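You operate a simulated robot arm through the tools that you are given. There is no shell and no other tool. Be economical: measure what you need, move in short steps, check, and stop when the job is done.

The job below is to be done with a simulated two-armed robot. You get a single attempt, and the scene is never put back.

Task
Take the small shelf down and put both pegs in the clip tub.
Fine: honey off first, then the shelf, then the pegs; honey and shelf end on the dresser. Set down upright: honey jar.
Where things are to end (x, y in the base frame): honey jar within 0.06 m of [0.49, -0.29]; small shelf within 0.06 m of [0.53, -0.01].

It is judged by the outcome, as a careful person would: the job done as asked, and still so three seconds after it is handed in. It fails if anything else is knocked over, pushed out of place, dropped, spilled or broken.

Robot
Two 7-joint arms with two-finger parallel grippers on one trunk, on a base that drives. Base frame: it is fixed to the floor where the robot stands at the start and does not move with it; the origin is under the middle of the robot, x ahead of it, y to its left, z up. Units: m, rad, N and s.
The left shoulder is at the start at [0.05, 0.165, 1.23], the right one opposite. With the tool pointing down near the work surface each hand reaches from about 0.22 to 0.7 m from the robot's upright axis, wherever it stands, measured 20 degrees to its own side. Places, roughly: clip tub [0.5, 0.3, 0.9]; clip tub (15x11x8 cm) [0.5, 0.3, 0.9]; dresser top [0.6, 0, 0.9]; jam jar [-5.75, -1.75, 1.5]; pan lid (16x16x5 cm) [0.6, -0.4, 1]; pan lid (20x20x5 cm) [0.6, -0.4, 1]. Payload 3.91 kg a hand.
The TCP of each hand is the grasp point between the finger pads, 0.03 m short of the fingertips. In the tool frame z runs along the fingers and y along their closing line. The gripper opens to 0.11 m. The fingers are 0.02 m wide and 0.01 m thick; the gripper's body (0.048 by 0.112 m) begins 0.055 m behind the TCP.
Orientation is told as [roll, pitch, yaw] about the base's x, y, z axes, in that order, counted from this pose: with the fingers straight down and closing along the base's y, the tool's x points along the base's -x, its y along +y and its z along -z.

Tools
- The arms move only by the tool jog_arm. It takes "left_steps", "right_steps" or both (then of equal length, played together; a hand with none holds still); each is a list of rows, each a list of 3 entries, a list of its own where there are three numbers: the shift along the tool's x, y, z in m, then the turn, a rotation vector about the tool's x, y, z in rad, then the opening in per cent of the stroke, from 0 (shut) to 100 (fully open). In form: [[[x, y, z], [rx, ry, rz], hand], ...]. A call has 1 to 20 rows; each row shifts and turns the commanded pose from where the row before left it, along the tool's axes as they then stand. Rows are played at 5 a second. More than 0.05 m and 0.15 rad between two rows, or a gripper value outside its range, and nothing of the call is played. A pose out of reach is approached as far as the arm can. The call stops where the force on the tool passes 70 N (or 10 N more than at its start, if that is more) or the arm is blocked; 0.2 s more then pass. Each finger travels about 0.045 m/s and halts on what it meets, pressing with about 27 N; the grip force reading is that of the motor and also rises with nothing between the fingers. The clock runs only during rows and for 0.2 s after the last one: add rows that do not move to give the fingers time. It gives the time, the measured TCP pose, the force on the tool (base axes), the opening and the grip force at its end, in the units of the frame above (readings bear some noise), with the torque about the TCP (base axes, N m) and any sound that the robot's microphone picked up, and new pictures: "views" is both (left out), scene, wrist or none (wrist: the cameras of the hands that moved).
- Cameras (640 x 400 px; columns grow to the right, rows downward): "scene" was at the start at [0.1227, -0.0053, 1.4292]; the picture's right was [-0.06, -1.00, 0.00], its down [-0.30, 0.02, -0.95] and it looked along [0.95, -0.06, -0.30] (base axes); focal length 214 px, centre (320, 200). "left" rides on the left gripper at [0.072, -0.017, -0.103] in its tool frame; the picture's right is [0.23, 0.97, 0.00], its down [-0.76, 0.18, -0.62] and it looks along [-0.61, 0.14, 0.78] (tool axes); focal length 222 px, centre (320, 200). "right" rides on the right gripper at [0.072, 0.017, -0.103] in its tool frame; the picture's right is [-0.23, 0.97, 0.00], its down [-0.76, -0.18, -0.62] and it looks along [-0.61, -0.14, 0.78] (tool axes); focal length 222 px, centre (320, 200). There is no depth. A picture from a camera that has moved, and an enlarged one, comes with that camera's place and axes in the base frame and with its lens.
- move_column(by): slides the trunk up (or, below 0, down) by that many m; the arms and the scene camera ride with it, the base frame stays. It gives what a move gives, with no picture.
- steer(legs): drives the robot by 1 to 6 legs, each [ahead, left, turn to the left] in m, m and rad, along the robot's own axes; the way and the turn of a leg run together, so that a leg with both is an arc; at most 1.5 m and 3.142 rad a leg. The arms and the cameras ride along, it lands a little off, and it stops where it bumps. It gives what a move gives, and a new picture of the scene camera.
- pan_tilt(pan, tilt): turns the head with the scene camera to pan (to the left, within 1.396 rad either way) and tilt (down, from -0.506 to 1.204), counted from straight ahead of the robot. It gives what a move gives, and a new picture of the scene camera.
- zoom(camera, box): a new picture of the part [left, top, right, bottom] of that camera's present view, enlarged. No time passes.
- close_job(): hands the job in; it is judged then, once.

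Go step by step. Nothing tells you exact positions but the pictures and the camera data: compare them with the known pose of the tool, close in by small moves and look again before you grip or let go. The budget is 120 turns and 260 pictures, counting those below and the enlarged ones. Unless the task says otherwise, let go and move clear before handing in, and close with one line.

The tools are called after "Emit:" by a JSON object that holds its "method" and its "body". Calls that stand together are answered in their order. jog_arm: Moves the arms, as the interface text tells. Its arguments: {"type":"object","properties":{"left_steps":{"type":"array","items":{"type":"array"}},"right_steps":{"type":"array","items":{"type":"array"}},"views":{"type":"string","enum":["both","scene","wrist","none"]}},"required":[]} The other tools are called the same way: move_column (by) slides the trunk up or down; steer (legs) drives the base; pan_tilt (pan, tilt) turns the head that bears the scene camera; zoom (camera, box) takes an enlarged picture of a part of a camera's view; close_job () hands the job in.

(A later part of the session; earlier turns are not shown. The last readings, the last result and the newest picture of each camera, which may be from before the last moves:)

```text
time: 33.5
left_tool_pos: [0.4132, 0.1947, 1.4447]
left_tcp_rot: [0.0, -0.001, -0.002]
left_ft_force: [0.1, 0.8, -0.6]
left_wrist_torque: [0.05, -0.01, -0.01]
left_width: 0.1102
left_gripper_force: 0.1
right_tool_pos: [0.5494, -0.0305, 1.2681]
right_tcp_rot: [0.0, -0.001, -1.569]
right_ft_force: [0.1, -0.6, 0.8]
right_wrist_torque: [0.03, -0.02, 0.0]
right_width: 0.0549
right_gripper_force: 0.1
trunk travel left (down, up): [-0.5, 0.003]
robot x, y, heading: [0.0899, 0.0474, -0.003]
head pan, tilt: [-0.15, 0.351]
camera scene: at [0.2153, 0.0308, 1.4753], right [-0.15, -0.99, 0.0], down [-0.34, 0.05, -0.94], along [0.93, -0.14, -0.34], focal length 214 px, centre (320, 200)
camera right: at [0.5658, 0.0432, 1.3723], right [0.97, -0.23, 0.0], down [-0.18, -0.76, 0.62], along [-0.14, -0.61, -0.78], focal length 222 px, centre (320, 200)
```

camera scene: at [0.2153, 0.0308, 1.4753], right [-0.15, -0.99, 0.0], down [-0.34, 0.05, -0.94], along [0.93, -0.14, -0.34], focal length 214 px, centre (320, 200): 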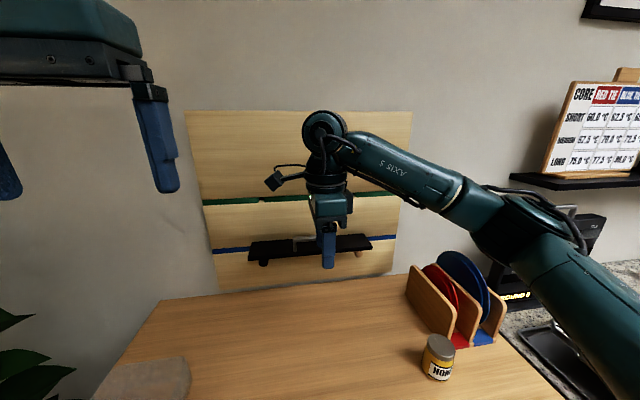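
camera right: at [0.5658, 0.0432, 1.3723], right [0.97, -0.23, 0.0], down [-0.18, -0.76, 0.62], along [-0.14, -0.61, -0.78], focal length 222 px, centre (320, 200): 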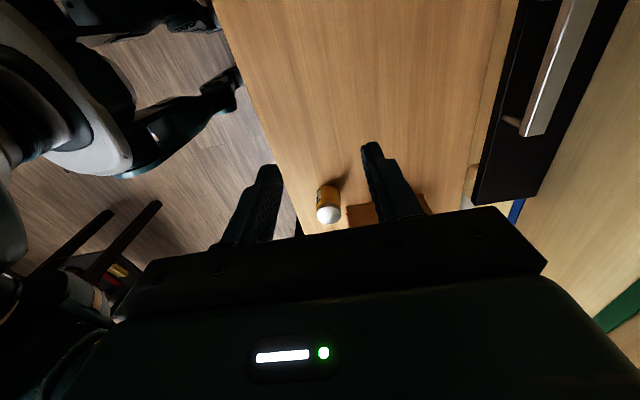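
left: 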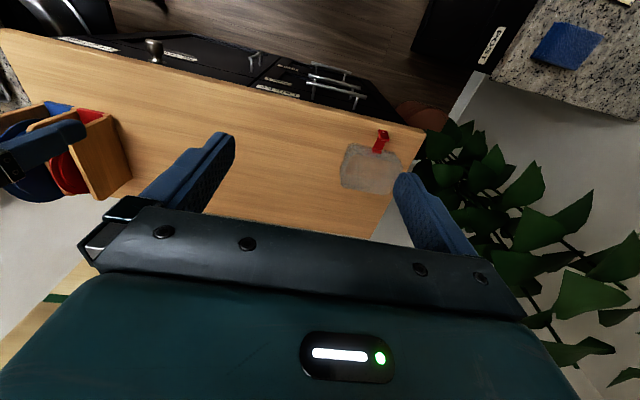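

−90° yaw works (closing along x). Advancing over the handle, tips above the bar.

Emit:
{"method": "jog_arm", "body": {"right_steps": [[[0, 0.04, 0.01], [0, 0, 0], 50], [[0, 0.04, 0.01], [0, 0, 0], 50], [[0, 0.04, 0.01], [0, 0, 0], 50], [[0, 0.04, 0.01], [0, 0, 0], 50], [[0, 0.035, 0], [0, 0, 0], 50], [[0, 0, 0], [0, 0, 0], 50]]}}

Emit:
{"method": "zoom", "body": {"camera": "scene", "box": [240, 170, 400, 280]}}

```text
time: 34.9
left_tool_pos: [0.4125, 0.1963, 1.444]
left_tcp_rot: [-0.001, 0.001, -0.004]
left_ft_force: [0.2, 0.6, -0.2]
left_wrist_torque: [0.02, -0.02, 0.01]
left_width: 0.11
left_gripper_force: 0.1
right_tool_pos: [0.7219, -0.0367, 1.2231]
right_tcp_rot: [0.001, -0.001, -1.57]
right_ft_force: [-0.3, 0.2, -0.7]
right_wrist_torque: [-0.05, -0.04, -0.02]
right_width: 0.055
right_gripper_force: 0.2
right hand out of reach, approached as far as the arm can: row 5
trunk travel left (down, up): [-0.5, 0.003]
robot x, y, heading: [0.0949, 0.0464, -0.004]
head pan, tilt: [-0.15, 0.351]
camera scene: at [0.2157, 0.0326, 1.4753], right [-0.15, -0.99, 0.0], down [-0.34, 0.05, -0.94], along [0.93, -0.14, -0.34], focal length 214 px, centre (320, 200)
camera right: at [0.7389, 0.0363, 1.3274], right [0.97, -0.22, 0.0], down [-0.18, -0.76, 0.62], along [-0.14, -0.61, -0.78], focal length 222 px, centre (320, 200)
```

scene: 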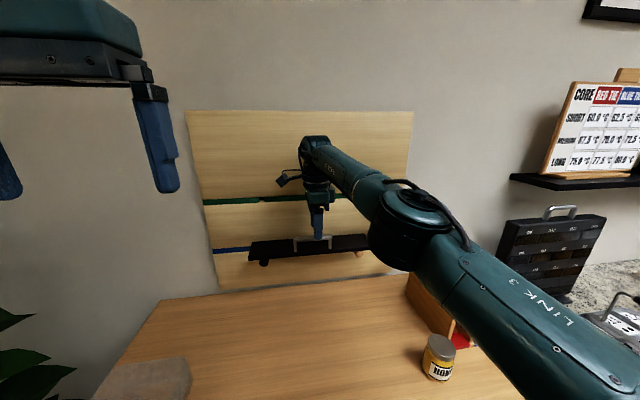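
right: 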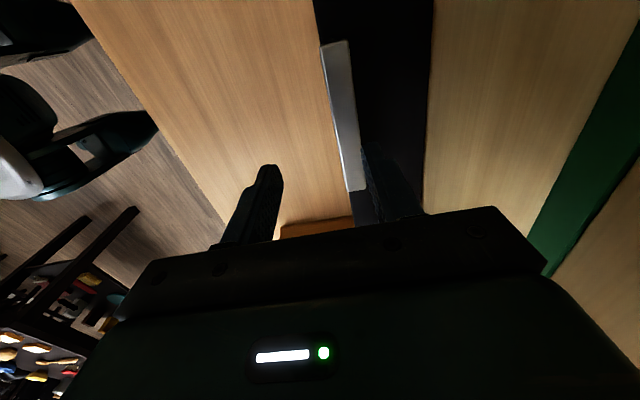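

```text
3.64 times, centred on (320, 225) of scene
camera zoom: at [0.2157, 0.0326, 1.4753], right [-0.15, -0.99, 0.0], down [-0.34, 0.05, -0.94], along [0.93, -0.14, -0.34], focal length 780 px, centre (320, 109)
```

zoom: 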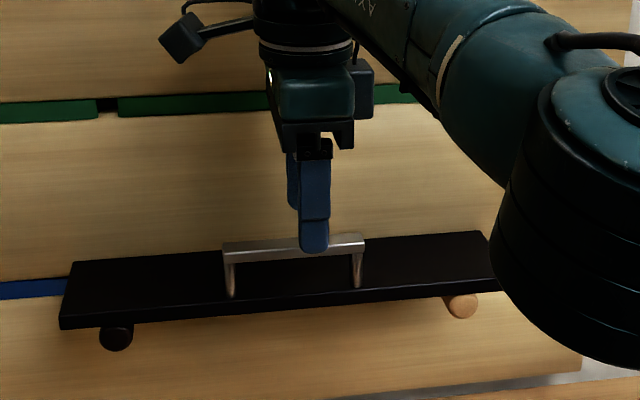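

Bar sits at x≈0.7435; the hand is at 0.722 and at its limit, so I'll creep the base forward a bit.

Emit:
{"method": "steer", "body": {"legs": [[0.017, 0, 0]]}}

Emit:
{"method": "jog_arm", "body": {"right_steps": [[[0.004, 0.003, 0.012], [0, 0, 0], 50], [[0, 0.003, 0.012], [0, 0, 0], 50], [[0, 0, 0], [0, 0, 0], 50]]}}

Emit:
{"method": "zoom", "body": {"camera": "right", "box": [200, 20, 460, 230]}}

```text
time: 35.6
left_tool_pos: [0.4143, 0.1938, 1.446]
left_tcp_rot: [0.0, 0.003, -0.002]
left_ft_force: [0.1, 0.5, 0.0]
left_wrist_torque: [0.01, -0.01, -0.01]
left_width: 0.11
left_gripper_force: 0.1
right_tool_pos: [0.7214, -0.0365, 1.2227]
right_tcp_rot: [-0.002, 0.001, -1.566]
right_ft_force: [-0.1, -0.2, 0.7]
right_wrist_torque: [0.01, 0.01, 0.01]
right_width: 0.0548
right_gripper_force: 0.2
trunk travel left (down, up): [-0.5, 0.003]
robot x, y, heading: [0.098, 0.0481, -0.002]
head pan, tilt: [-0.15, 0.351]
stopped in leg 1: the robot was blocked; the commanded pose is now the measured one
camera scene: at [0.216, 0.0307, 1.4752], right [-0.15, -0.99, 0.0], down [-0.34, 0.05, -0.94], along [0.93, -0.14, -0.34], focal length 214 px, centre (320, 200)
```

scene: 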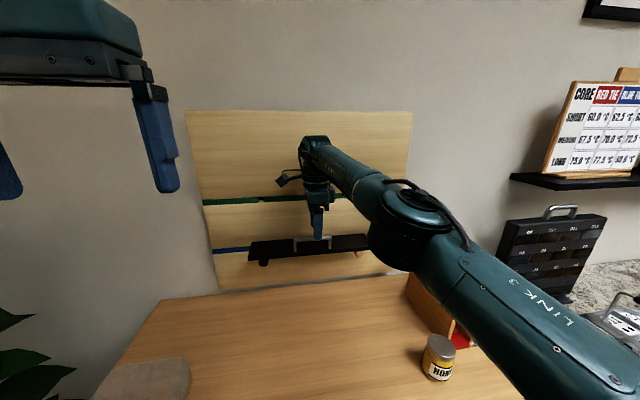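

```text
time: 36.4
left_tool_pos: [0.4137, 0.1952, 1.4441]
left_tcp_rot: [-0.001, 0.003, -0.002]
left_ft_force: [0.1, 0.2, 0.4]
left_wrist_torque: [-0.01, -0.01, 0.0]
left_width: 0.1102
left_gripper_force: 0.1
right_tool_pos: [0.7259, -0.0347, 1.1988]
right_tcp_rot: [0.0, 0.001, -1.568]
right_ft_force: [0.1, 0.2, -0.4]
right_wrist_torque: [0.0, 0.01, 0.01]
right_width: 0.0551
right_gripper_force: 0.0
trunk travel left (down, up): [-0.5, 0.003]
robot x, y, heading: [0.095, 0.0455, 0.0]
head pan, tilt: [-0.15, 0.351]
camera scene: at [0.2158, 0.0315, 1.4753], right [-0.15, -0.99, 0.0], down [-0.34, 0.05, -0.94], along [0.93, -0.14, -0.34], focal length 214 px, centre (320, 200)
camera right: at [0.7429, 0.0394, 1.3034], right [0.97, -0.22, 0.0], down [-0.17, -0.76, 0.62], along [-0.14, -0.61, -0.78], focal length 222 px, centre (320, 200)
```

scene: 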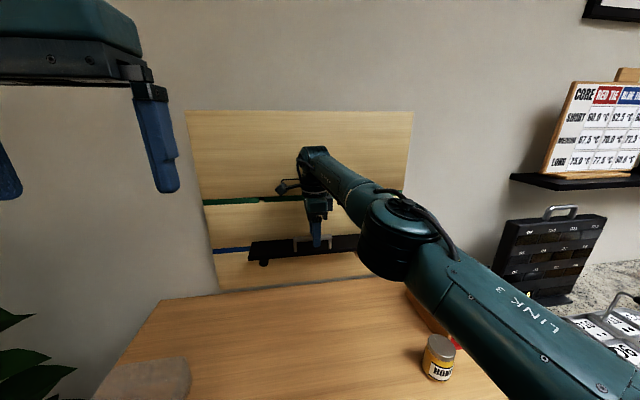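
right: 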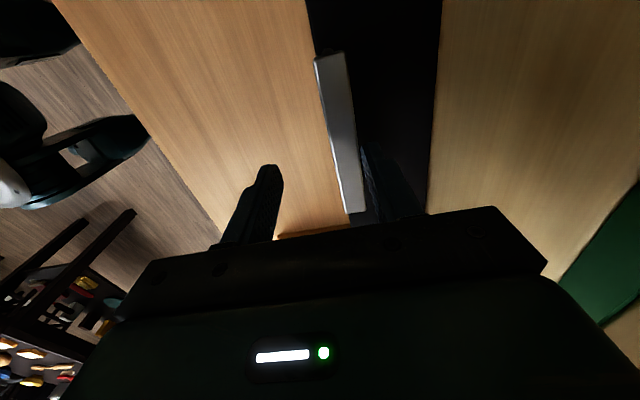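

```text
1.90 times, centred on (330, 125) of right
camera zoom: at [0.7429, 0.0394, 1.3034], right [0.97, -0.22, 0.0], down [-0.17, -0.76, 0.62], along [-0.14, -0.61, -0.78], focal length 423 px, centre (301, 343)
```

zoom: 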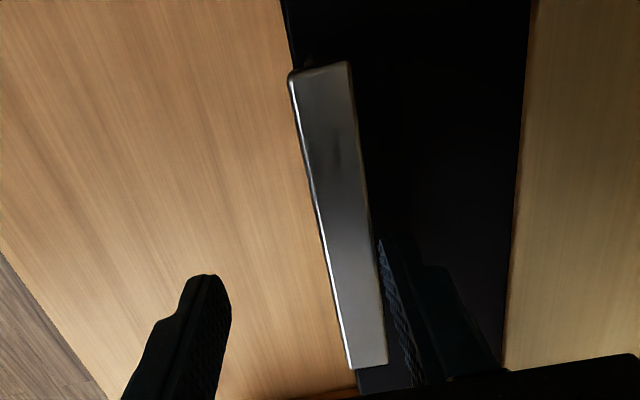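

Rear finger clears the bar's back edge only barely, so I'll move forward about 18 mm at this height before lowering.

Emit:
{"method": "jog_arm", "body": {"right_steps": [[[0, 0, -0.005], [0, 0, 0], 50], [[0, 0.009, 0], [0, 0, 0], 50], [[0, 0.009, 0], [0, 0, 0], 50], [[0, 0, 0], [0, 0, 0], 50]], "views": "wrist"}}

```text
time: 37.4
left_tool_pos: [0.4151, 0.1954, 1.4441]
left_tcp_rot: [0.001, 0.001, -0.002]
left_ft_force: [0.7, -0.7, -0.6]
left_wrist_torque: [0.02, 0.01, 0.01]
left_width: 0.1099
left_gripper_force: 0.1
right_tool_pos: [0.7269, -0.038, 1.2006]
right_tcp_rot: [0.001, 0.001, -1.567]
right_ft_force: [0.1, 0.7, -0.4]
right_wrist_torque: [-0.01, 0.0, 0.03]
right_width: 0.0549
right_gripper_force: 0.0
right hand out of reach, approached as far as the arm can: row 2, 3
trunk travel left (down, up): [-0.5, 0.003]
robot x, y, heading: [0.0921, 0.045, 0.0]
head pan, tilt: [-0.15, 0.351]
camera right: at [0.7437, 0.0357, 1.3058], right [0.97, -0.22, 0.0], down [-0.17, -0.76, 0.62], along [-0.14, -0.61, -0.78], focal length 222 px, centre (320, 200)
```

right: 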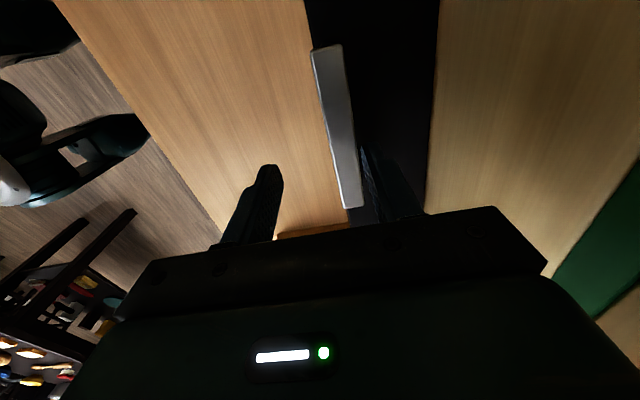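

Just short of reach; a 0.1 rad forward tilt of the hand gives the missing 2 cm. I'll raise slightly, tilt, and go forward.

Emit:
{"method": "jog_arm", "body": {"right_steps": [[[0, 0, -0.012], [0, 0, 0], 50], [[0, 0, 0], [-0.05, 0, 0], 50], [[0, 0, 0], [-0.05, 0, 0], 50], [[0.003, 0.01, 0], [0, 0, 0], 50], [[0.003, 0.008, 0], [0, 0, 0], 50], [[0, 0, 0], [0, 0, 0], 50]], "views": "wrist"}}

```text
time: 38.8
left_tool_pos: [0.4141, 0.195, 1.4449]
left_tcp_rot: [0.0, 0.002, -0.002]
left_ft_force: [-0.4, -0.1, 0.5]
left_wrist_torque: [-0.04, 0.0, 0.01]
left_width: 0.1103
left_gripper_force: 0.0
right_tool_pos: [0.7417, -0.0329, 1.215]
right_tcp_rot: [0.1, -0.001, -1.566]
right_ft_force: [0.0, 0.1, 0.3]
right_wrist_torque: [-0.02, 0.03, -0.01]
right_width: 0.055
right_gripper_force: 0.1
right hand out of reach, approached as far as the arm can: row 5
trunk travel left (down, up): [-0.5, 0.003]
robot x, y, heading: [0.096, 0.0451, 0.001]
head pan, tilt: [-0.15, 0.351]
camera right: at [0.7485, 0.0402, 1.3202], right [0.97, -0.22, 0.1], down [-0.24, -0.76, 0.6], along [-0.06, -0.61, -0.79], focal length 222 px, centre (320, 200)
```

right: 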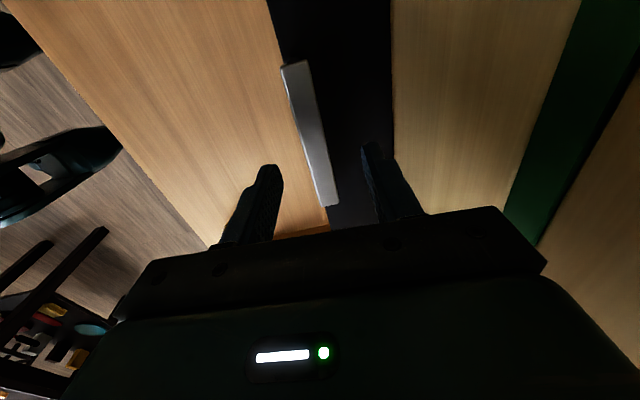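

Bar is now between the fingers in x. Lowering around it.

Emit:
{"method": "jog_arm", "body": {"right_steps": [[[0, 0, 0.015], [0, 0, 0], 50], [[0, 0, 0.015], [0, 0, 0], 50], [[0, 0, 0], [0, 0, 0], 50]], "views": "wrist"}}

Emit:
{"method": "zoom", "body": {"camera": "scene", "box": [230, 190, 390, 280]}}

Emit:
{"method": "zoom", "body": {"camera": "right", "box": [200, 20, 460, 230]}}

```text
time: 39.6
left_tool_pos: [0.4147, 0.1948, 1.4452]
left_tcp_rot: [0.0, 0.002, -0.001]
left_ft_force: [0.3, 0.1, -0.4]
left_wrist_torque: [0.01, 0.01, -0.03]
left_width: 0.1099
left_gripper_force: 0.1
right_tool_pos: [0.7442, -0.0333, 1.1851]
right_tcp_rot: [0.097, 0.002, -1.566]
right_ft_force: [0.4, 0.2, -0.4]
right_wrist_torque: [0.0, -0.03, -0.01]
right_width: 0.0551
right_gripper_force: 0.1
trunk travel left (down, up): [-0.5, 0.003]
robot x, y, heading: [0.0912, 0.0475, -0.006]
head pan, tilt: [-0.15, 0.351]
camera right: at [0.7509, 0.0407, 1.2906], right [0.97, -0.22, 0.1], down [-0.24, -0.76, 0.6], along [-0.06, -0.61, -0.79], focal length 222 px, centre (320, 200)
```

right: 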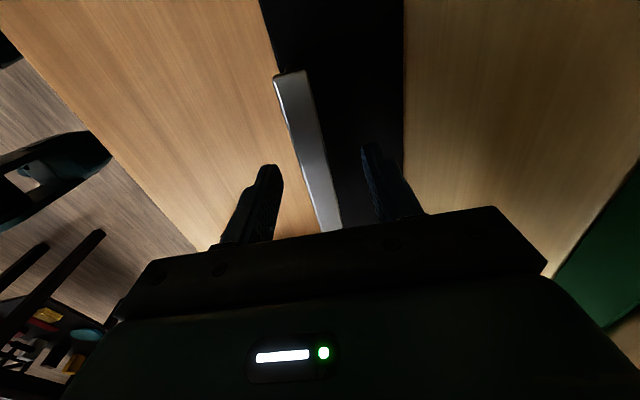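

```text
4.00 times, centred on (310, 235) of scene
camera zoom: at [0.2159, 0.0311, 1.4753], right [-0.15, -0.99, 0.0], down [-0.34, 0.05, -0.94], along [0.93, -0.14, -0.34], focal length 858 px, centre (360, 60)
```

zoom: 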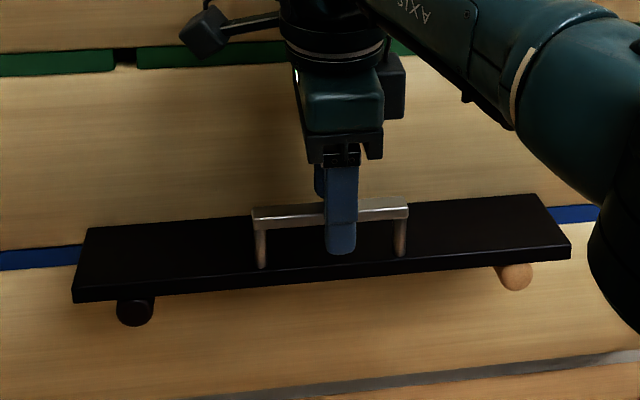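

```text
1.90 times, centred on (330, 125) of right
camera zoom: at [0.7509, 0.0407, 1.2906], right [0.97, -0.22, 0.1], down [-0.24, -0.76, 0.6], along [-0.06, -0.61, -0.79], focal length 423 px, centre (301, 343)
```

zoom: 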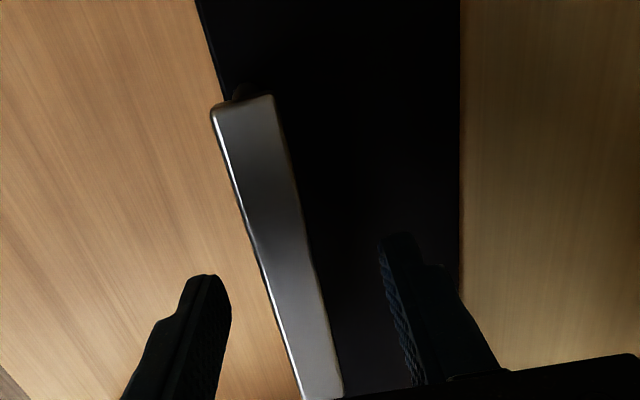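

Bar is centred between the fingers. Lowering 16 mm more and closing.

Emit:
{"method": "jog_arm", "body": {"right_steps": [[[0, -0.001, 0.008], [0, 0, 0], 50], [[0, -0.001, 0.008], [0, 0, 0], 50], [[0, 0, 0], [0, 0, 0], 50], [[0, 0, 0], [0, 0, 0], 25], [[0, 0, 0], [0, 0, 0], 10], [[0, 0, 0], [0, 0, 0], 5], [[0, 0, 0], [0, 0, 0], 5], [[0, 0, 0], [0, 0, 0], 5]], "views": "wrist"}}

Emit:
{"method": "zoom", "body": {"camera": "scene", "box": [230, 190, 390, 280]}}

```text
time: 41.4
left_tool_pos: [0.4144, 0.1957, 1.4462]
left_tcp_rot: [-0.001, 0.001, -0.001]
left_ft_force: [-1.1, -0.5, -0.2]
left_wrist_torque: [-0.01, 0.02, 0.02]
left_width: 0.1098
left_gripper_force: 0.1
right_tool_pos: [0.7445, -0.0326, 1.1693]
right_tcp_rot: [0.1, 0.001, -1.566]
right_ft_force: [0.2, -0.4, 0.2]
right_wrist_torque: [0.0, 0.14, 0.19]
right_width: 0.018
right_gripper_force: 27.2
trunk travel left (down, up): [-0.5, 0.003]
robot x, y, heading: [0.0961, 0.0423, -0.005]
head pan, tilt: [-0.15, 0.351]
camera right: at [0.751, 0.0405, 1.2743], right [0.97, -0.22, 0.1], down [-0.24, -0.76, 0.6], along [-0.06, -0.61, -0.79], focal length 222 px, centre (320, 200)
```

right: 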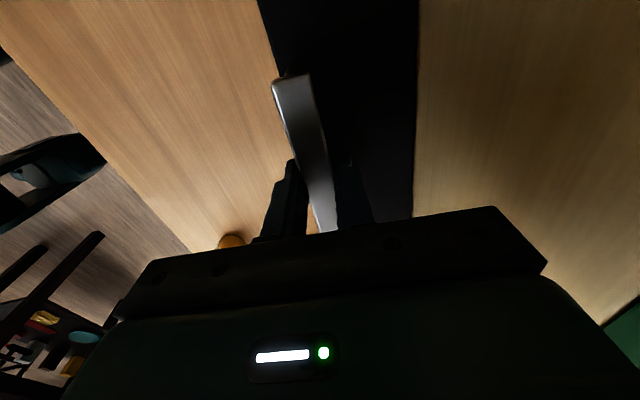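

```text
4.00 times, centred on (310, 235) of scene
camera zoom: at [0.216, 0.0312, 1.4752], right [-0.15, -0.99, 0.0], down [-0.34, 0.05, -0.94], along [0.93, -0.14, -0.34], focal length 858 px, centre (360, 60)
```

zoom: 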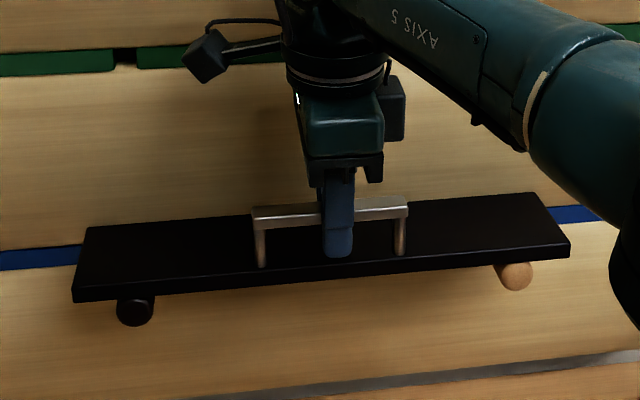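

Bar gripped (18 mm). Lifting slowly straight up 3 cm.

Emit:
{"method": "jog_arm", "body": {"right_steps": [[[0, 0, -0.006], [0, 0, 0], 5], [[0, 0, -0.008], [0, 0, 0], 5], [[0, 0, -0.01], [0, 0, 0], 5], [[0, 0, -0.01], [0, 0, 0], 5], [[0, 0, 0], [0, 0, 0], 5]], "views": "scene"}}

Emit:
{"method": "zoom", "body": {"camera": "scene", "box": [230, 190, 390, 280]}}

```text
time: 42.6
left_tool_pos: [0.415, 0.1942, 1.445]
left_tcp_rot: [-0.001, 0.001, -0.002]
left_ft_force: [-0.3, -0.5, -0.1]
left_wrist_torque: [0.02, -0.01, 0.03]
left_width: 0.1097
left_gripper_force: 0.0
right_tool_pos: [0.7414, -0.0315, 1.2019]
right_tcp_rot: [0.097, 0.0, -1.568]
right_ft_force: [-1.1, 0.9, -2.5]
right_wrist_torque: [-0.02, 0.09, -0.01]
right_width: 0.0181
right_gripper_force: 27.4
trunk travel left (down, up): [-0.5, 0.003]
robot x, y, heading: [0.0929, 0.0452, -0.004]
head pan, tilt: [-0.15, 0.351]
camera scene: at [0.2165, 0.0311, 1.4752], right [-0.15, -0.99, 0.0], down [-0.34, 0.05, -0.94], along [0.93, -0.14, -0.34], focal length 214 px, centre (320, 200)
```

scene: 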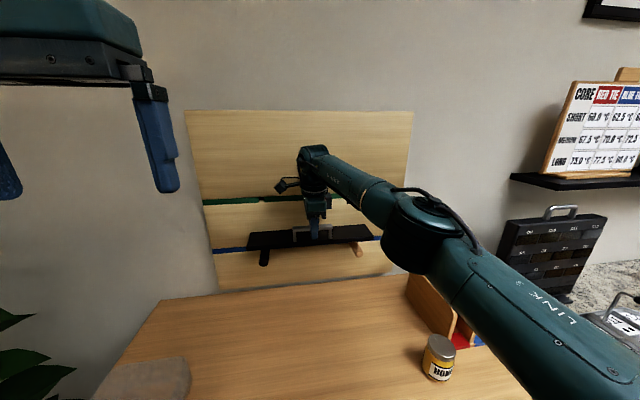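

```text
4.00 times, centred on (310, 235) of scene
camera zoom: at [0.2165, 0.0311, 1.4752], right [-0.15, -0.99, 0.0], down [-0.34, 0.05, -0.94], along [0.93, -0.14, -0.34], focal length 858 px, centre (360, 60)
```

zoom: 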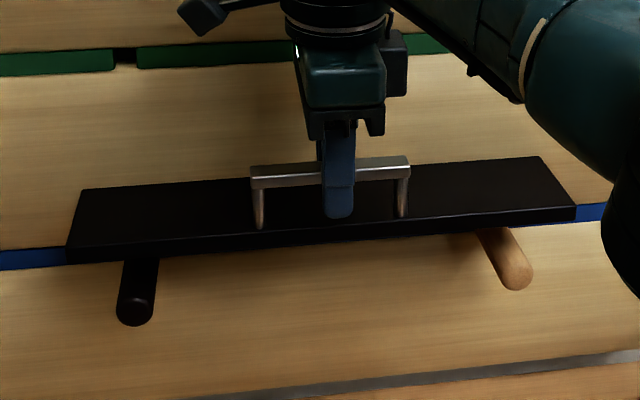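

The shelf is up and level (~0.25 kg). Backing it off the wall and over the dresser centre.

Emit:
{"method": "jog_arm", "body": {"right_steps": [[[0, 0, -0.015], [0, 0, 0], 5], [[0, -0.03, -0.003], [0, 0, 0], 5], [[0.003, -0.04, -0.004], [0, 0, 0], 5], [[0.003, -0.04, -0.004], [0, 0, 0], 5], [[0.003, -0.04, -0.004], [0, 0, 0], 5], [[0.003, -0.04, -0.004], [0, 0, 0], 5], [[0.003, -0.03, -0.003], [0, 0, 0], 5], [[0, -0.02, -0.002], [0, 0, 0], 5], [[0, 0, 0], [0, 0, 0], 5]]}}

Emit:
{"method": "pan_tilt", "body": {"pan": -0.1, "tilt": 0.75}}

```text
time: 44.6
left_tool_pos: [0.4147, 0.1948, 1.4456]
left_tcp_rot: [0.001, 0.001, -0.002]
left_ft_force: [-0.1, 0.0, -0.1]
left_wrist_torque: [-0.02, 0.0, 0.03]
left_width: 0.1101
left_gripper_force: 0.0
right_tool_pos: [0.4995, -0.0181, 1.2179]
right_tcp_rot: [0.097, 0.0, -1.566]
right_ft_force: [-0.4, -0.6, -2.9]
right_wrist_torque: [0.0, 0.09, 0.01]
right_width: 0.0183
right_gripper_force: 27.2
trunk travel left (down, up): [-0.5, 0.003]
robot x, y, heading: [0.0972, 0.0464, 0.005]
head pan, tilt: [-0.15, 0.351]
camera scene: at [0.2164, 0.0313, 1.4752], right [-0.15, -0.99, 0.0], down [-0.34, 0.05, -0.94], along [0.93, -0.14, -0.34], focal length 214 px, centre (320, 200)
camera right: at [0.506, 0.0547, 1.3233], right [0.97, -0.22, 0.1], down [-0.24, -0.76, 0.6], along [-0.06, -0.61, -0.79], focal length 222 px, centre (320, 200)
```

scene: 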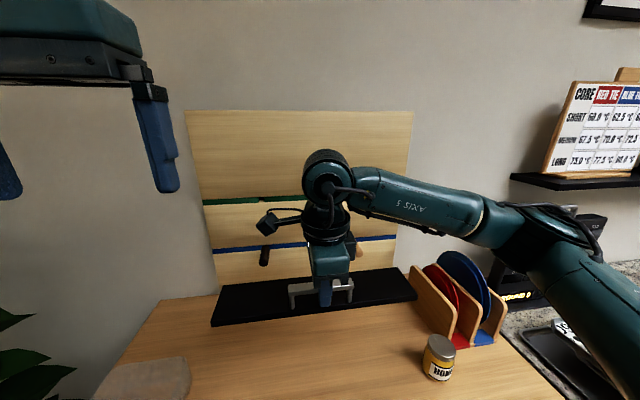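
right: 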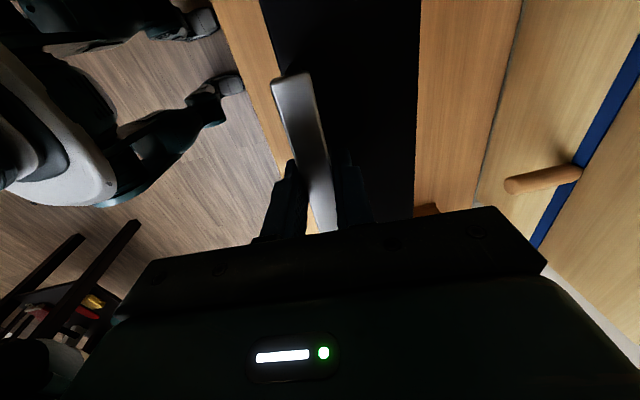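

```text
time: 45.4
left_tool_pos: [0.4141, 0.1953, 1.4448]
left_tcp_rot: [-0.001, 0.002, -0.002]
left_ft_force: [-0.1, 0.0, 0.6]
left_wrist_torque: [-0.01, -0.01, 0.0]
left_width: 0.1101
left_gripper_force: 0.0
right_tool_pos: [0.4993, -0.0201, 1.2183]
right_tcp_rot: [0.099, -0.001, -1.568]
right_ft_force: [-0.1, 0.6, -2.1]
right_wrist_torque: [0.0, 0.09, -0.03]
right_width: 0.0179
right_gripper_force: 27.1
trunk travel left (down, up): [-0.5, 0.003]
robot x, y, heading: [0.0937, 0.0441, -0.001]
head pan, tilt: [-0.099, 0.75]
camera scene: at [0.2066, 0.0369, 1.4396], right [-0.1, -0.99, 0.0], down [-0.68, 0.07, -0.73], along [0.73, -0.07, -0.68], focal length 214 px, centre (320, 200)
```

scene: 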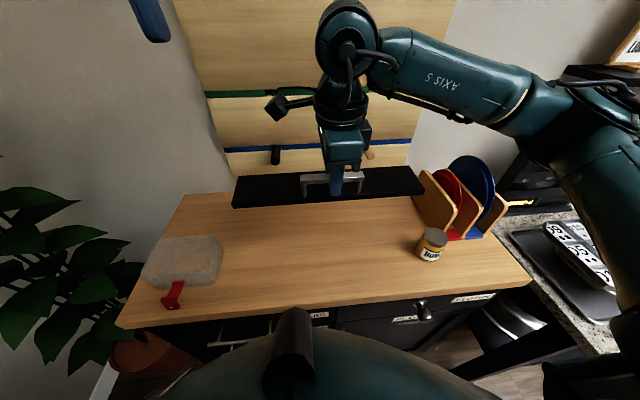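

Shelf is level over the target. Lowering to just above the dresser.

Emit:
{"method": "jog_arm", "body": {"right_steps": [[[0, -0.0039, 0.0388], [0, 0, 0], 5], [[0, -0.0039, 0.0388], [0, 0, 0], 5], [[0, -0.0039, 0.0388], [0, 0, 0], 5], [[0, -0.0039, 0.0388], [0, 0, 0], 5], [[0, -0.0039, 0.0388], [0, 0, 0], 5], [[0, -0.0025, 0.025], [0, 0, 0], 5], [[0, 0, 0], [0, 0, 0], 5]], "views": "scene"}}

Emit:
{"method": "zoom", "body": {"camera": "scene", "box": [180, 140, 480, 320]}}

```text
time: 47.0
left_tool_pos: [0.4159, 0.1942, 1.4448]
left_tcp_rot: [-0.001, 0.003, -0.001]
left_ft_force: [0.3, -0.1, 0.1]
left_wrist_torque: [0.04, -0.02, -0.01]
left_width: 0.1099
left_gripper_force: 0.1
right_tool_pos: [0.4969, -0.0174, 0.9965]
right_tcp_rot: [0.1, 0.0, -1.568]
right_ft_force: [-0.1, 0.4, -2.5]
right_wrist_torque: [-0.01, 0.08, 0.0]
right_width: 0.0178
right_gripper_force: 27.0
trunk travel left (down, up): [-0.5, 0.003]
robot x, y, heading: [0.0913, 0.0435, -0.005]
head pan, tilt: [-0.099, 0.75]
camera scene: at [0.2066, 0.037, 1.4396], right [-0.1, -0.99, 0.0], down [-0.68, 0.07, -0.73], along [0.73, -0.07, -0.68], focal length 214 px, centre (320, 200)
```

scene: 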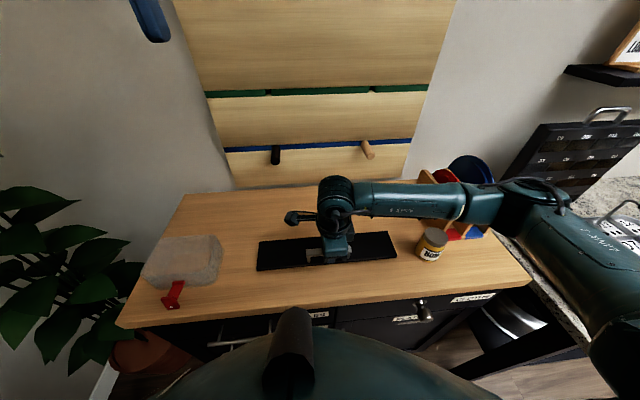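

```text
2.13 times, centred on (330, 230) of scene
camera zoom: at [0.2066, 0.037, 1.4396], right [-0.1, -0.99, 0.0], down [-0.68, 0.07, -0.73], along [0.73, -0.07, -0.68], focal length 458 px, centre (299, 136)
```

zoom: 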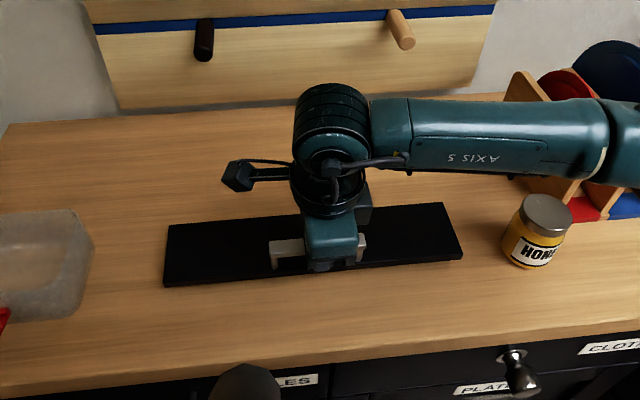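

About 2 cm left. Lowering in small steps.

Emit:
{"method": "jog_arm", "body": {"right_steps": [[[0, -0.001, 0.01], [0, 0, 0], 5], [[0, -0.0006, 0.006], [0, 0, 0], 5], [[0, -0.0004, 0.004], [0, 0, 0], 5], [[0, 0, 0], [0, 0, 0], 5]], "views": "none"}}

Emit:
{"method": "zoom", "body": {"camera": "scene", "box": [240, 200, 420, 300]}}

```text
time: 48.0
left_tool_pos: [0.4159, 0.1943, 1.4447]
left_tcp_rot: [0.001, 0.001, -0.002]
left_ft_force: [-1.0, 0.1, 0.0]
left_wrist_torque: [0.01, -0.01, -0.03]
left_width: 0.1099
left_gripper_force: 0.1
right_tool_pos: [0.4976, -0.0183, 0.9764]
right_tcp_rot: [0.098, 0.001, -1.567]
right_ft_force: [-0.2, 0.0, -2.9]
right_wrist_torque: [0.0, 0.1, -0.03]
right_width: 0.018
right_gripper_force: 27.4
trunk travel left (down, up): [-0.5, 0.003]
robot x, y, heading: [0.092, 0.0453, -0.005]
head pan, tilt: [-0.099, 0.75]
```

```text
3.56 times, centred on (330, 250) of scene
camera zoom: at [0.2066, 0.0369, 1.4396], right [-0.1, -0.99, 0.0], down [-0.68, 0.07, -0.73], along [0.73, -0.07, -0.68], focal length 763 px, centre (284, 22)
```

zoom: 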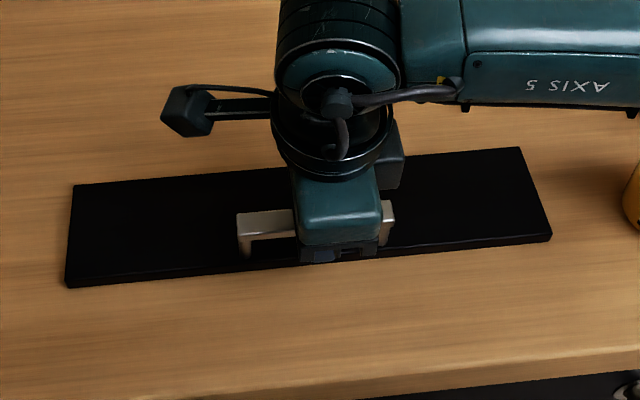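

Still hanging free; continuing in 3 mm steps.

Emit:
{"method": "jog_arm", "body": {"right_steps": [[[0, -0.0003, 0.003], [0, 0, 0], 5], [[0, -0.0003, 0.003], [0, 0, 0], 5], [[0, 0, 0], [0, 0, 0], 5]], "views": "none"}}

```text
time: 48.8
left_tool_pos: [0.4124, 0.1948, 1.4445]
left_tcp_rot: [0.0, 0.0, -0.002]
left_ft_force: [-0.3, 0.5, -0.1]
left_wrist_torque: [0.0, 0.0, -0.02]
left_width: 0.1099
left_gripper_force: 0.0
right_tool_pos: [0.497, -0.0173, 0.9745]
right_tcp_rot: [0.105, 0.003, -1.567]
right_ft_force: [1.0, -4.2, 26.2]
right_wrist_torque: [0.01, 0.26, -0.01]
right_width: 0.018
right_gripper_force: 27.0
trunk travel left (down, up): [-0.5, 0.003]
robot x, y, heading: [0.0951, 0.0461, -0.004]
head pan, tilt: [-0.099, 0.75]
```

Contact made. Relieving the push, opening, and lifting straight off.

Emit:
{"method": "jog_arm", "body": {"right_steps": [[[0, 0.0003, -0.003], [0, 0, 0], 5], [[0, 0, 0], [0, 0, 0], 40], [[0, 0, 0], [0, 0, 0], 40], [[0, 0, 0], [0, 0, 0], 40], [[0, 0.003, -0.03], [0, 0, 0], 40], [[0, 0.004, -0.04], [0, 0, 0], 40], [[0, 0.004, -0.04], [0, 0, 0], 40], [[0, 0.004, -0.04], [0, 0, 0], 40], [[0, 0.004, -0.04], [0, 0, 0], 40], [[0, 0, 0], [0, 0, 0], 40]], "views": "both"}}

Emit:
{"method": "zoom", "body": {"camera": "scene", "box": [120, 120, 420, 320]}}

```text
time: 51.0
left_tool_pos: [0.4144, 0.1939, 1.4453]
left_tcp_rot: [0.001, 0.001, -0.001]
left_ft_force: [0.1, -0.2, 0.1]
left_wrist_torque: [0.0, 0.02, 0.01]
left_width: 0.11
left_gripper_force: 0.0
right_tool_pos: [0.4979, -0.0181, 1.1662]
right_tcp_rot: [0.1, 0.002, -1.568]
right_ft_force: [0.2, 0.5, -0.4]
right_wrist_torque: [0.02, -0.01, 0.02]
right_width: 0.044
right_gripper_force: 0.1
trunk travel left (down, up): [-0.5, 0.003]
robot x, y, heading: [0.0955, 0.0432, -0.0]
head pan, tilt: [-0.099, 0.75]
camera scene: at [0.2066, 0.0367, 1.4396], right [-0.1, -0.99, 0.0], down [-0.68, 0.07, -0.73], along [0.73, -0.07, -0.68], focal length 214 px, centre (320, 200)
camera right: at [0.5045, 0.0541, 1.2722], right [0.97, -0.22, 0.1], down [-0.24, -0.76, 0.6], along [-0.06, -0.61, -0.79], focal length 222 px, centre (320, 200)
```

scene: 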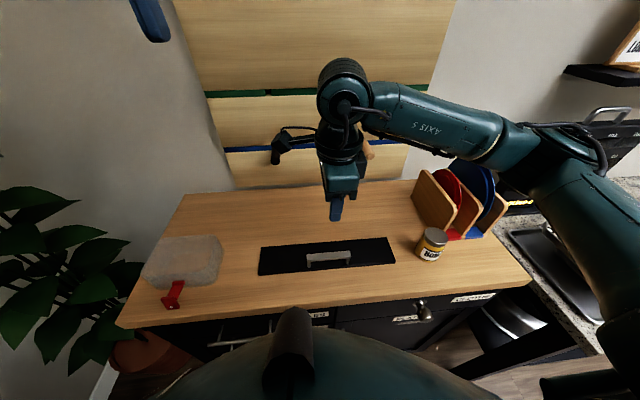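
right: 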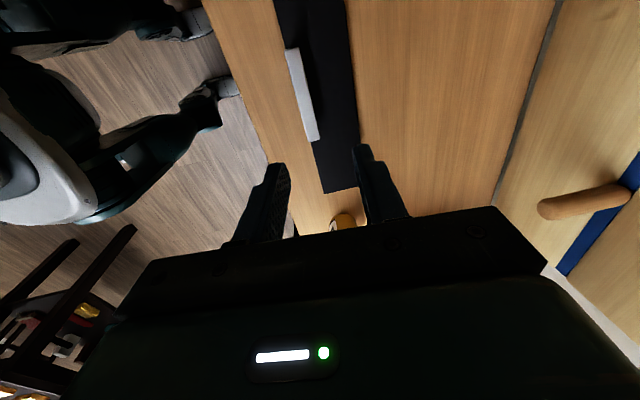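

```text
2.00 times, centred on (270, 220) of scene
camera zoom: at [0.2066, 0.0367, 1.4396], right [-0.1, -0.99, 0.0], down [-0.68, 0.07, -0.73], along [0.73, -0.07, -0.68], focal length 429 px, centre (420, 160)
```

zoom: 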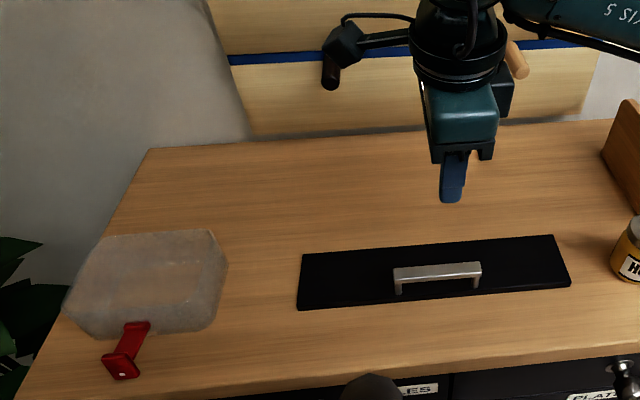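

Shelf rests at about (0.527, -0.01). Now turning the right hand back to yaw 0, then tilting it forward, to look at the wooden peg.

Emit:
{"method": "jog_arm", "body": {"right_steps": [[[0, 0, -0.03], [0.1, 0, 0], 60], [[-0.03, 0, 0], [0, 0, -0.1425], 60], [[-0.03, 0, 0], [0, 0, -0.1425], 60], [[-0.03, 0, 0], [0, 0, -0.1425], 60], [[0, 0, 0], [0, 0, -0.1425], 60], [[0, 0, 0], [0, 0, -0.1425], 60], [[0, 0, 0], [0, 0, -0.1425], 60], [[0, 0, 0], [0, 0, -0.1425], 60], [[0, 0, 0], [0, 0, -0.1425], 60], [[0, 0, 0], [0, 0, -0.1425], 60], [[0, 0, 0], [0, 0, -0.1425], 60], [[0, 0, 0], [0, 0, -0.1425], 60], [[0, 0, 0], [0, -0.125, 0], 60], [[0, 0, 0], [0, -0.125, 0], 60], [[0, 0, 0], [0, -0.125, 0], 60], [[0, 0, 0], [0, -0.125, 0], 60], [[0, 0, 0], [0, 0, 0], 60]], "views": "none"}}

Emit:
{"method": "pan_tilt", "body": {"pan": -0.1, "tilt": 0.4}}

Emit:
{"method": "zoom", "body": {"camera": "scene", "box": [200, 150, 420, 290]}}

```text
time: 54.6
left_tool_pos: [0.4145, 0.195, 1.4453]
left_tcp_rot: [0.0, 0.003, -0.003]
left_ft_force: [0.5, 0.0, -0.1]
left_wrist_torque: [-0.03, 0.0, 0.02]
left_width: 0.1101
left_gripper_force: 0.1
right_tool_pos: [0.5078, -0.1069, 1.1967]
right_tcp_rot: [0.002, -0.502, -0.001]
right_ft_force: [0.6, -0.2, 0.4]
right_wrist_torque: [0.02, 0.03, 0.0]
right_width: 0.0661
right_gripper_force: 0.1
trunk travel left (down, up): [-0.5, 0.003]
robot x, y, heading: [0.0932, 0.0449, -0.001]
head pan, tilt: [-0.099, 0.75]
```

```text
time: 55.5
left_tool_pos: [0.4141, 0.1946, 1.4447]
left_tcp_rot: [-0.001, 0.002, -0.004]
left_ft_force: [0.7, 0.2, 0.5]
left_wrist_torque: [-0.02, -0.01, 0.01]
left_width: 0.1103
left_gripper_force: 0.1
right_tool_pos: [0.5085, -0.107, 1.1952]
right_tcp_rot: [-0.002, -0.498, -0.002]
right_ft_force: [-0.7, 0.0, 0.6]
right_wrist_torque: [0.0, 0.0, 0.0]
right_width: 0.066
right_gripper_force: 0.1
trunk travel left (down, up): [-0.5, 0.003]
robot x, y, heading: [0.0922, 0.0434, -0.003]
head pan, tilt: [-0.099, 0.4]
camera scene: at [0.2161, 0.036, 1.4706], right [-0.1, -0.99, 0.0], down [-0.39, 0.04, -0.92], along [0.92, -0.09, -0.39], focal length 214 px, centre (320, 200)
```

scene: 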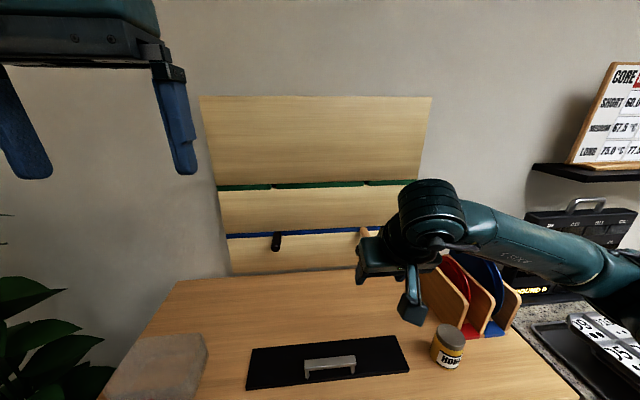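

```text
2.86 times, centred on (310, 220) of scene
camera zoom: at [0.2161, 0.036, 1.4706], right [-0.1, -0.99, 0.0], down [-0.39, 0.04, -0.92], along [0.92, -0.09, -0.39], focal length 613 px, centre (349, 143)
```

zoom: 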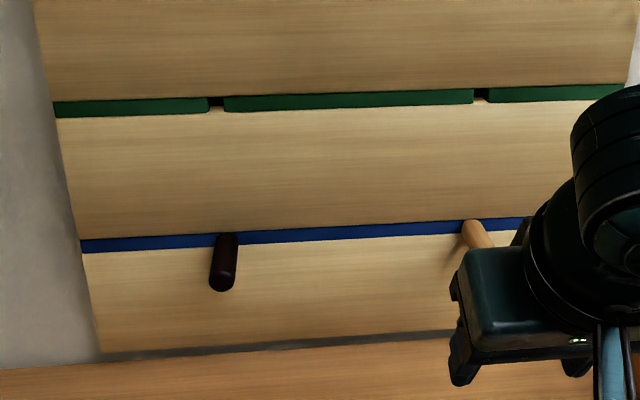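

Pegs stick out of holes in the blue strip: black at y≈0.11, wood at y≈-0.167, tip x≈0.73, z≈1.105. Moving the right hand closer above the wooden one.

Emit:
{"method": "jog_arm", "body": {"right_steps": [[[-0.0334, -0.0116, 0.0182], [0, 0, 0], 60], [[-0.0334, -0.0116, 0.0182], [0, 0, 0], 60], [[-0.0334, -0.0116, 0.0182], [0, 0, 0], 60], [[-0.0334, -0.0116, 0.0182], [0, 0, 0], 60], [[-0.0334, -0.0116, 0.0182], [0, 0, 0], 60], [[0, 0, 0], [0, 0, 0], 60]]}}

Emit:
{"method": "zoom", "body": {"camera": "right", "box": [200, 60, 460, 240]}}

Emit:
{"method": "zoom", "body": {"camera": "scene", "box": [250, 150, 420, 260]}}

```text
time: 56.9
left_tool_pos: [0.4145, 0.1948, 1.4449]
left_tcp_rot: [0.002, 0.002, -0.001]
left_ft_force: [-0.1, 0.6, -0.9]
left_wrist_torque: [0.01, -0.04, 0.0]
left_width: 0.11
left_gripper_force: 0.1
right_tool_pos: [0.6974, -0.1668, 1.1957]
right_tcp_rot: [0.0, -0.5, 0.0]
right_ft_force: [-0.7, 0.4, 0.5]
right_wrist_torque: [0.0, 0.0, -0.01]
right_width: 0.0658
right_gripper_force: 0.0
trunk travel left (down, up): [-0.5, 0.003]
robot x, y, heading: [0.0951, 0.0486, -0.006]
head pan, tilt: [-0.099, 0.4]
camera scene: at [0.2156, 0.0359, 1.4708], right [-0.1, -0.99, 0.0], down [-0.39, 0.04, -0.92], along [0.92, -0.09, -0.39], focal length 214 px, centre (320, 200)
camera right: at [0.5855, -0.1485, 1.2521], right [0.2, 0.97, 0.11], down [0.37, -0.18, 0.91], along [0.91, -0.14, -0.4], focal length 222 px, centre (320, 200)
```

scene: 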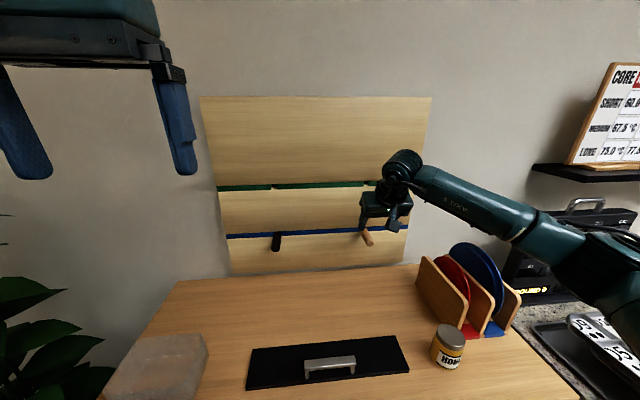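
right: 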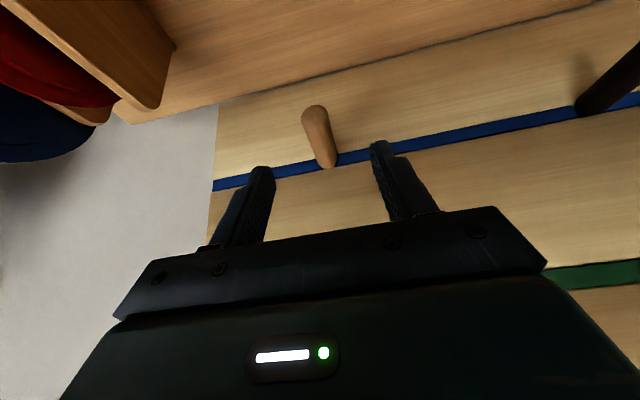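

```text
2.22 times, centred on (330, 150) of right
camera zoom: at [0.5855, -0.1485, 1.2521], right [0.2, 0.97, 0.11], down [0.37, -0.18, 0.91], along [0.91, -0.14, -0.4], focal length 494 px, centre (298, 311)
```

zoom: 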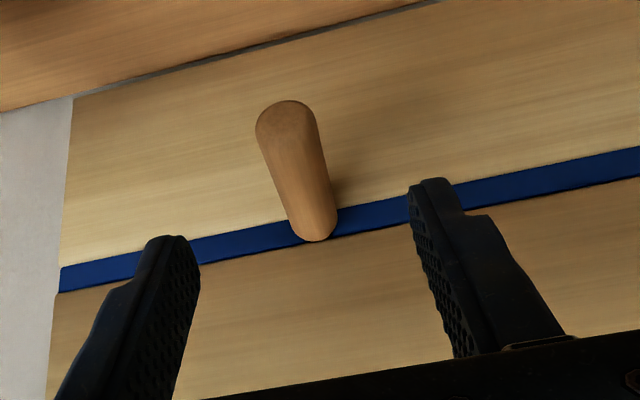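

```text
3.64 times, centred on (335, 205) of scene
camera zoom: at [0.2156, 0.0359, 1.4708], right [-0.1, -0.99, 0.0], down [-0.39, 0.04, -0.92], along [0.92, -0.09, -0.39], focal length 780 px, centre (266, 182)
```

zoom: 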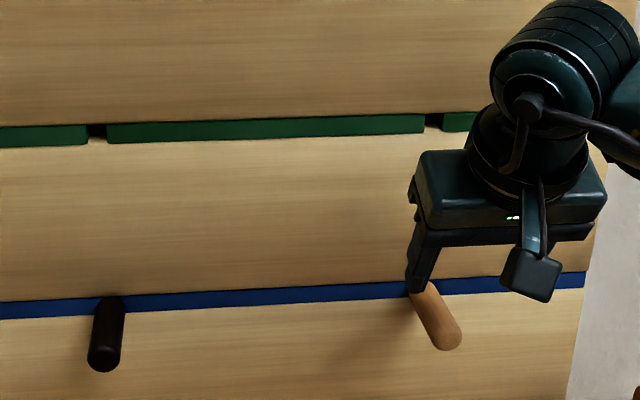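

Wood peg triangulates to tip (0.718, -0.163, 1.115), base at the board x≈0.804, horizontal. I'll reduce the tilt to 0.2 rad and come over its middle.

Emit:
{"method": "jog_arm", "body": {"right_steps": [[[0, 0, 0], [0, 0.15, 0], 60], [[0, 0, 0], [0, 0.15, 0], 60], [[-0.015, 0.0015, 0.0215], [0, 0, 0], 60], [[-0.015, 0.0015, 0.0215], [0, 0, 0], 60], [[-0.012, 0, 0.003], [0, 0, 0], 60], [[0, 0, 0], [0, 0, 0], 60]], "views": "wrist"}}

Emit:
{"method": "zoom", "body": {"camera": "scene", "box": [250, 150, 420, 260]}}

```text
time: 58.3
left_tool_pos: [0.4141, 0.1942, 1.4455]
left_tcp_rot: [0.0, 0.001, -0.002]
left_ft_force: [-0.4, 0.7, -0.3]
left_wrist_torque: [-0.02, 0.04, -0.02]
left_width: 0.1099
left_gripper_force: 0.1
right_tool_pos: [0.7485, -0.1629, 1.1586]
right_tcp_rot: [0.002, -0.201, 0.001]
right_ft_force: [0.2, -0.2, -0.3]
right_wrist_torque: [0.0, 0.05, 0.02]
right_width: 0.0661
right_gripper_force: 0.0
trunk travel left (down, up): [-0.5, 0.003]
robot x, y, heading: [0.0943, 0.0428, -0.004]
head pan, tilt: [-0.099, 0.4]
camera right: at [0.6574, -0.145, 1.2468], right [0.22, 0.97, 0.05], down [0.62, -0.18, 0.76], along [0.75, -0.14, -0.65], focal length 222 px, centre (320, 200)
```

right: 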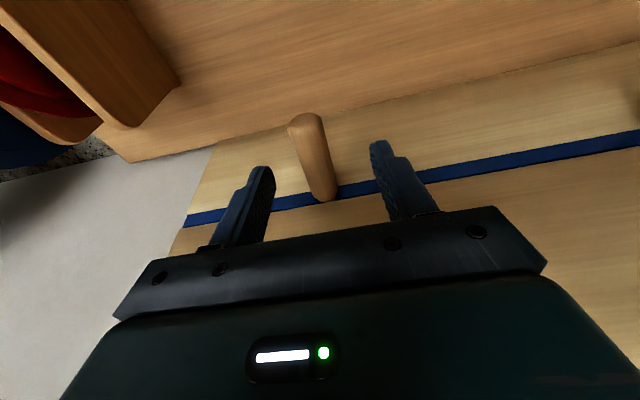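

```text
3.64 times, centred on (335, 205) of scene
camera zoom: at [0.216, 0.0358, 1.4707], right [-0.1, -0.99, 0.0], down [-0.39, 0.04, -0.92], along [0.92, -0.09, -0.39], focal length 780 px, centre (266, 182)
```

zoom: 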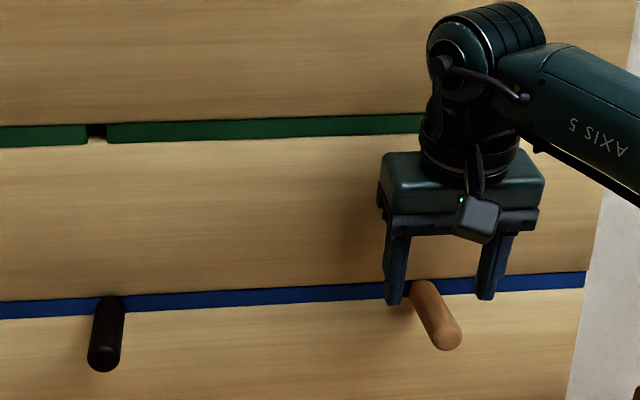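

Peg is between the fingers. Lowering 46 mm to peg height and closing.

Emit:
{"method": "jog_arm", "body": {"right_steps": [[[0.0046, 0, 0.0225], [0, 0, 0], 60], [[0.0046, 0, 0.0225], [0, 0, 0], 60], [[0, 0, 0], [0, 0, 0], 60], [[0, 0, 0], [0, 0, 0], 35], [[0, 0, 0], [0, 0, 0], 15], [[0, 0, 0], [0, 0, 0], 8], [[0, 0, 0], [0, 0, 0], 8], [[0, 0, 0], [0, 0, 0], 8]], "views": "wrist"}}

Emit:
{"method": "zoom", "body": {"camera": "scene", "box": [250, 150, 420, 260]}}

```text
time: 60.1
left_tool_pos: [0.4144, 0.1911, 1.4456]
left_tcp_rot: [0.001, 0.002, -0.003]
left_ft_force: [-0.4, 0.3, -0.9]
left_wrist_torque: [0.0, -0.02, 0.01]
left_width: 0.1098
left_gripper_force: 0.1
right_tool_pos: [0.748, -0.1681, 1.1129]
right_tcp_rot: [-0.001, -0.199, -0.008]
right_ft_force: [-0.8, -22.1, 1.6]
right_wrist_torque: [-0.29, 0.01, -0.77]
right_width: 0.0238
right_gripper_force: 26.8
trunk travel left (down, up): [-0.5, 0.003]
robot x, y, heading: [0.0925, 0.0468, -0.003]
head pan, tilt: [-0.099, 0.4]
camera right: at [0.6573, -0.1499, 1.2004], right [0.23, 0.97, 0.04], down [0.62, -0.18, 0.76], along [0.75, -0.15, -0.65], focal length 222 px, centre (320, 200)
```

right: 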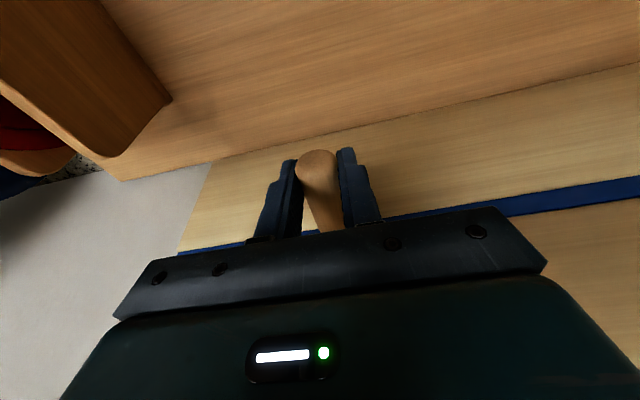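

```text
3.64 times, centred on (335, 205) of scene
camera zoom: at [0.2158, 0.0324, 1.4707], right [-0.1, -0.99, 0.0], down [-0.39, 0.04, -0.92], along [0.92, -0.09, -0.39], focal length 780 px, centre (266, 182)
```

zoom: 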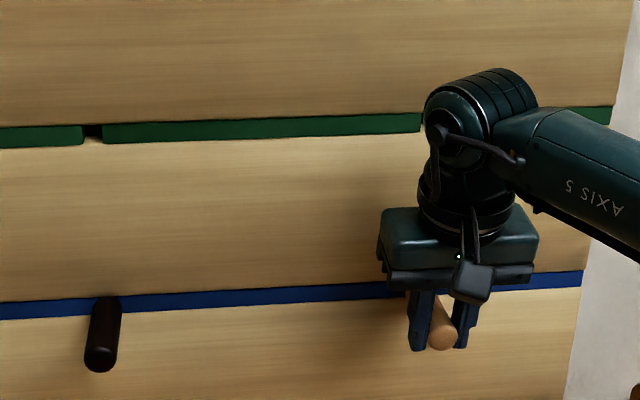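

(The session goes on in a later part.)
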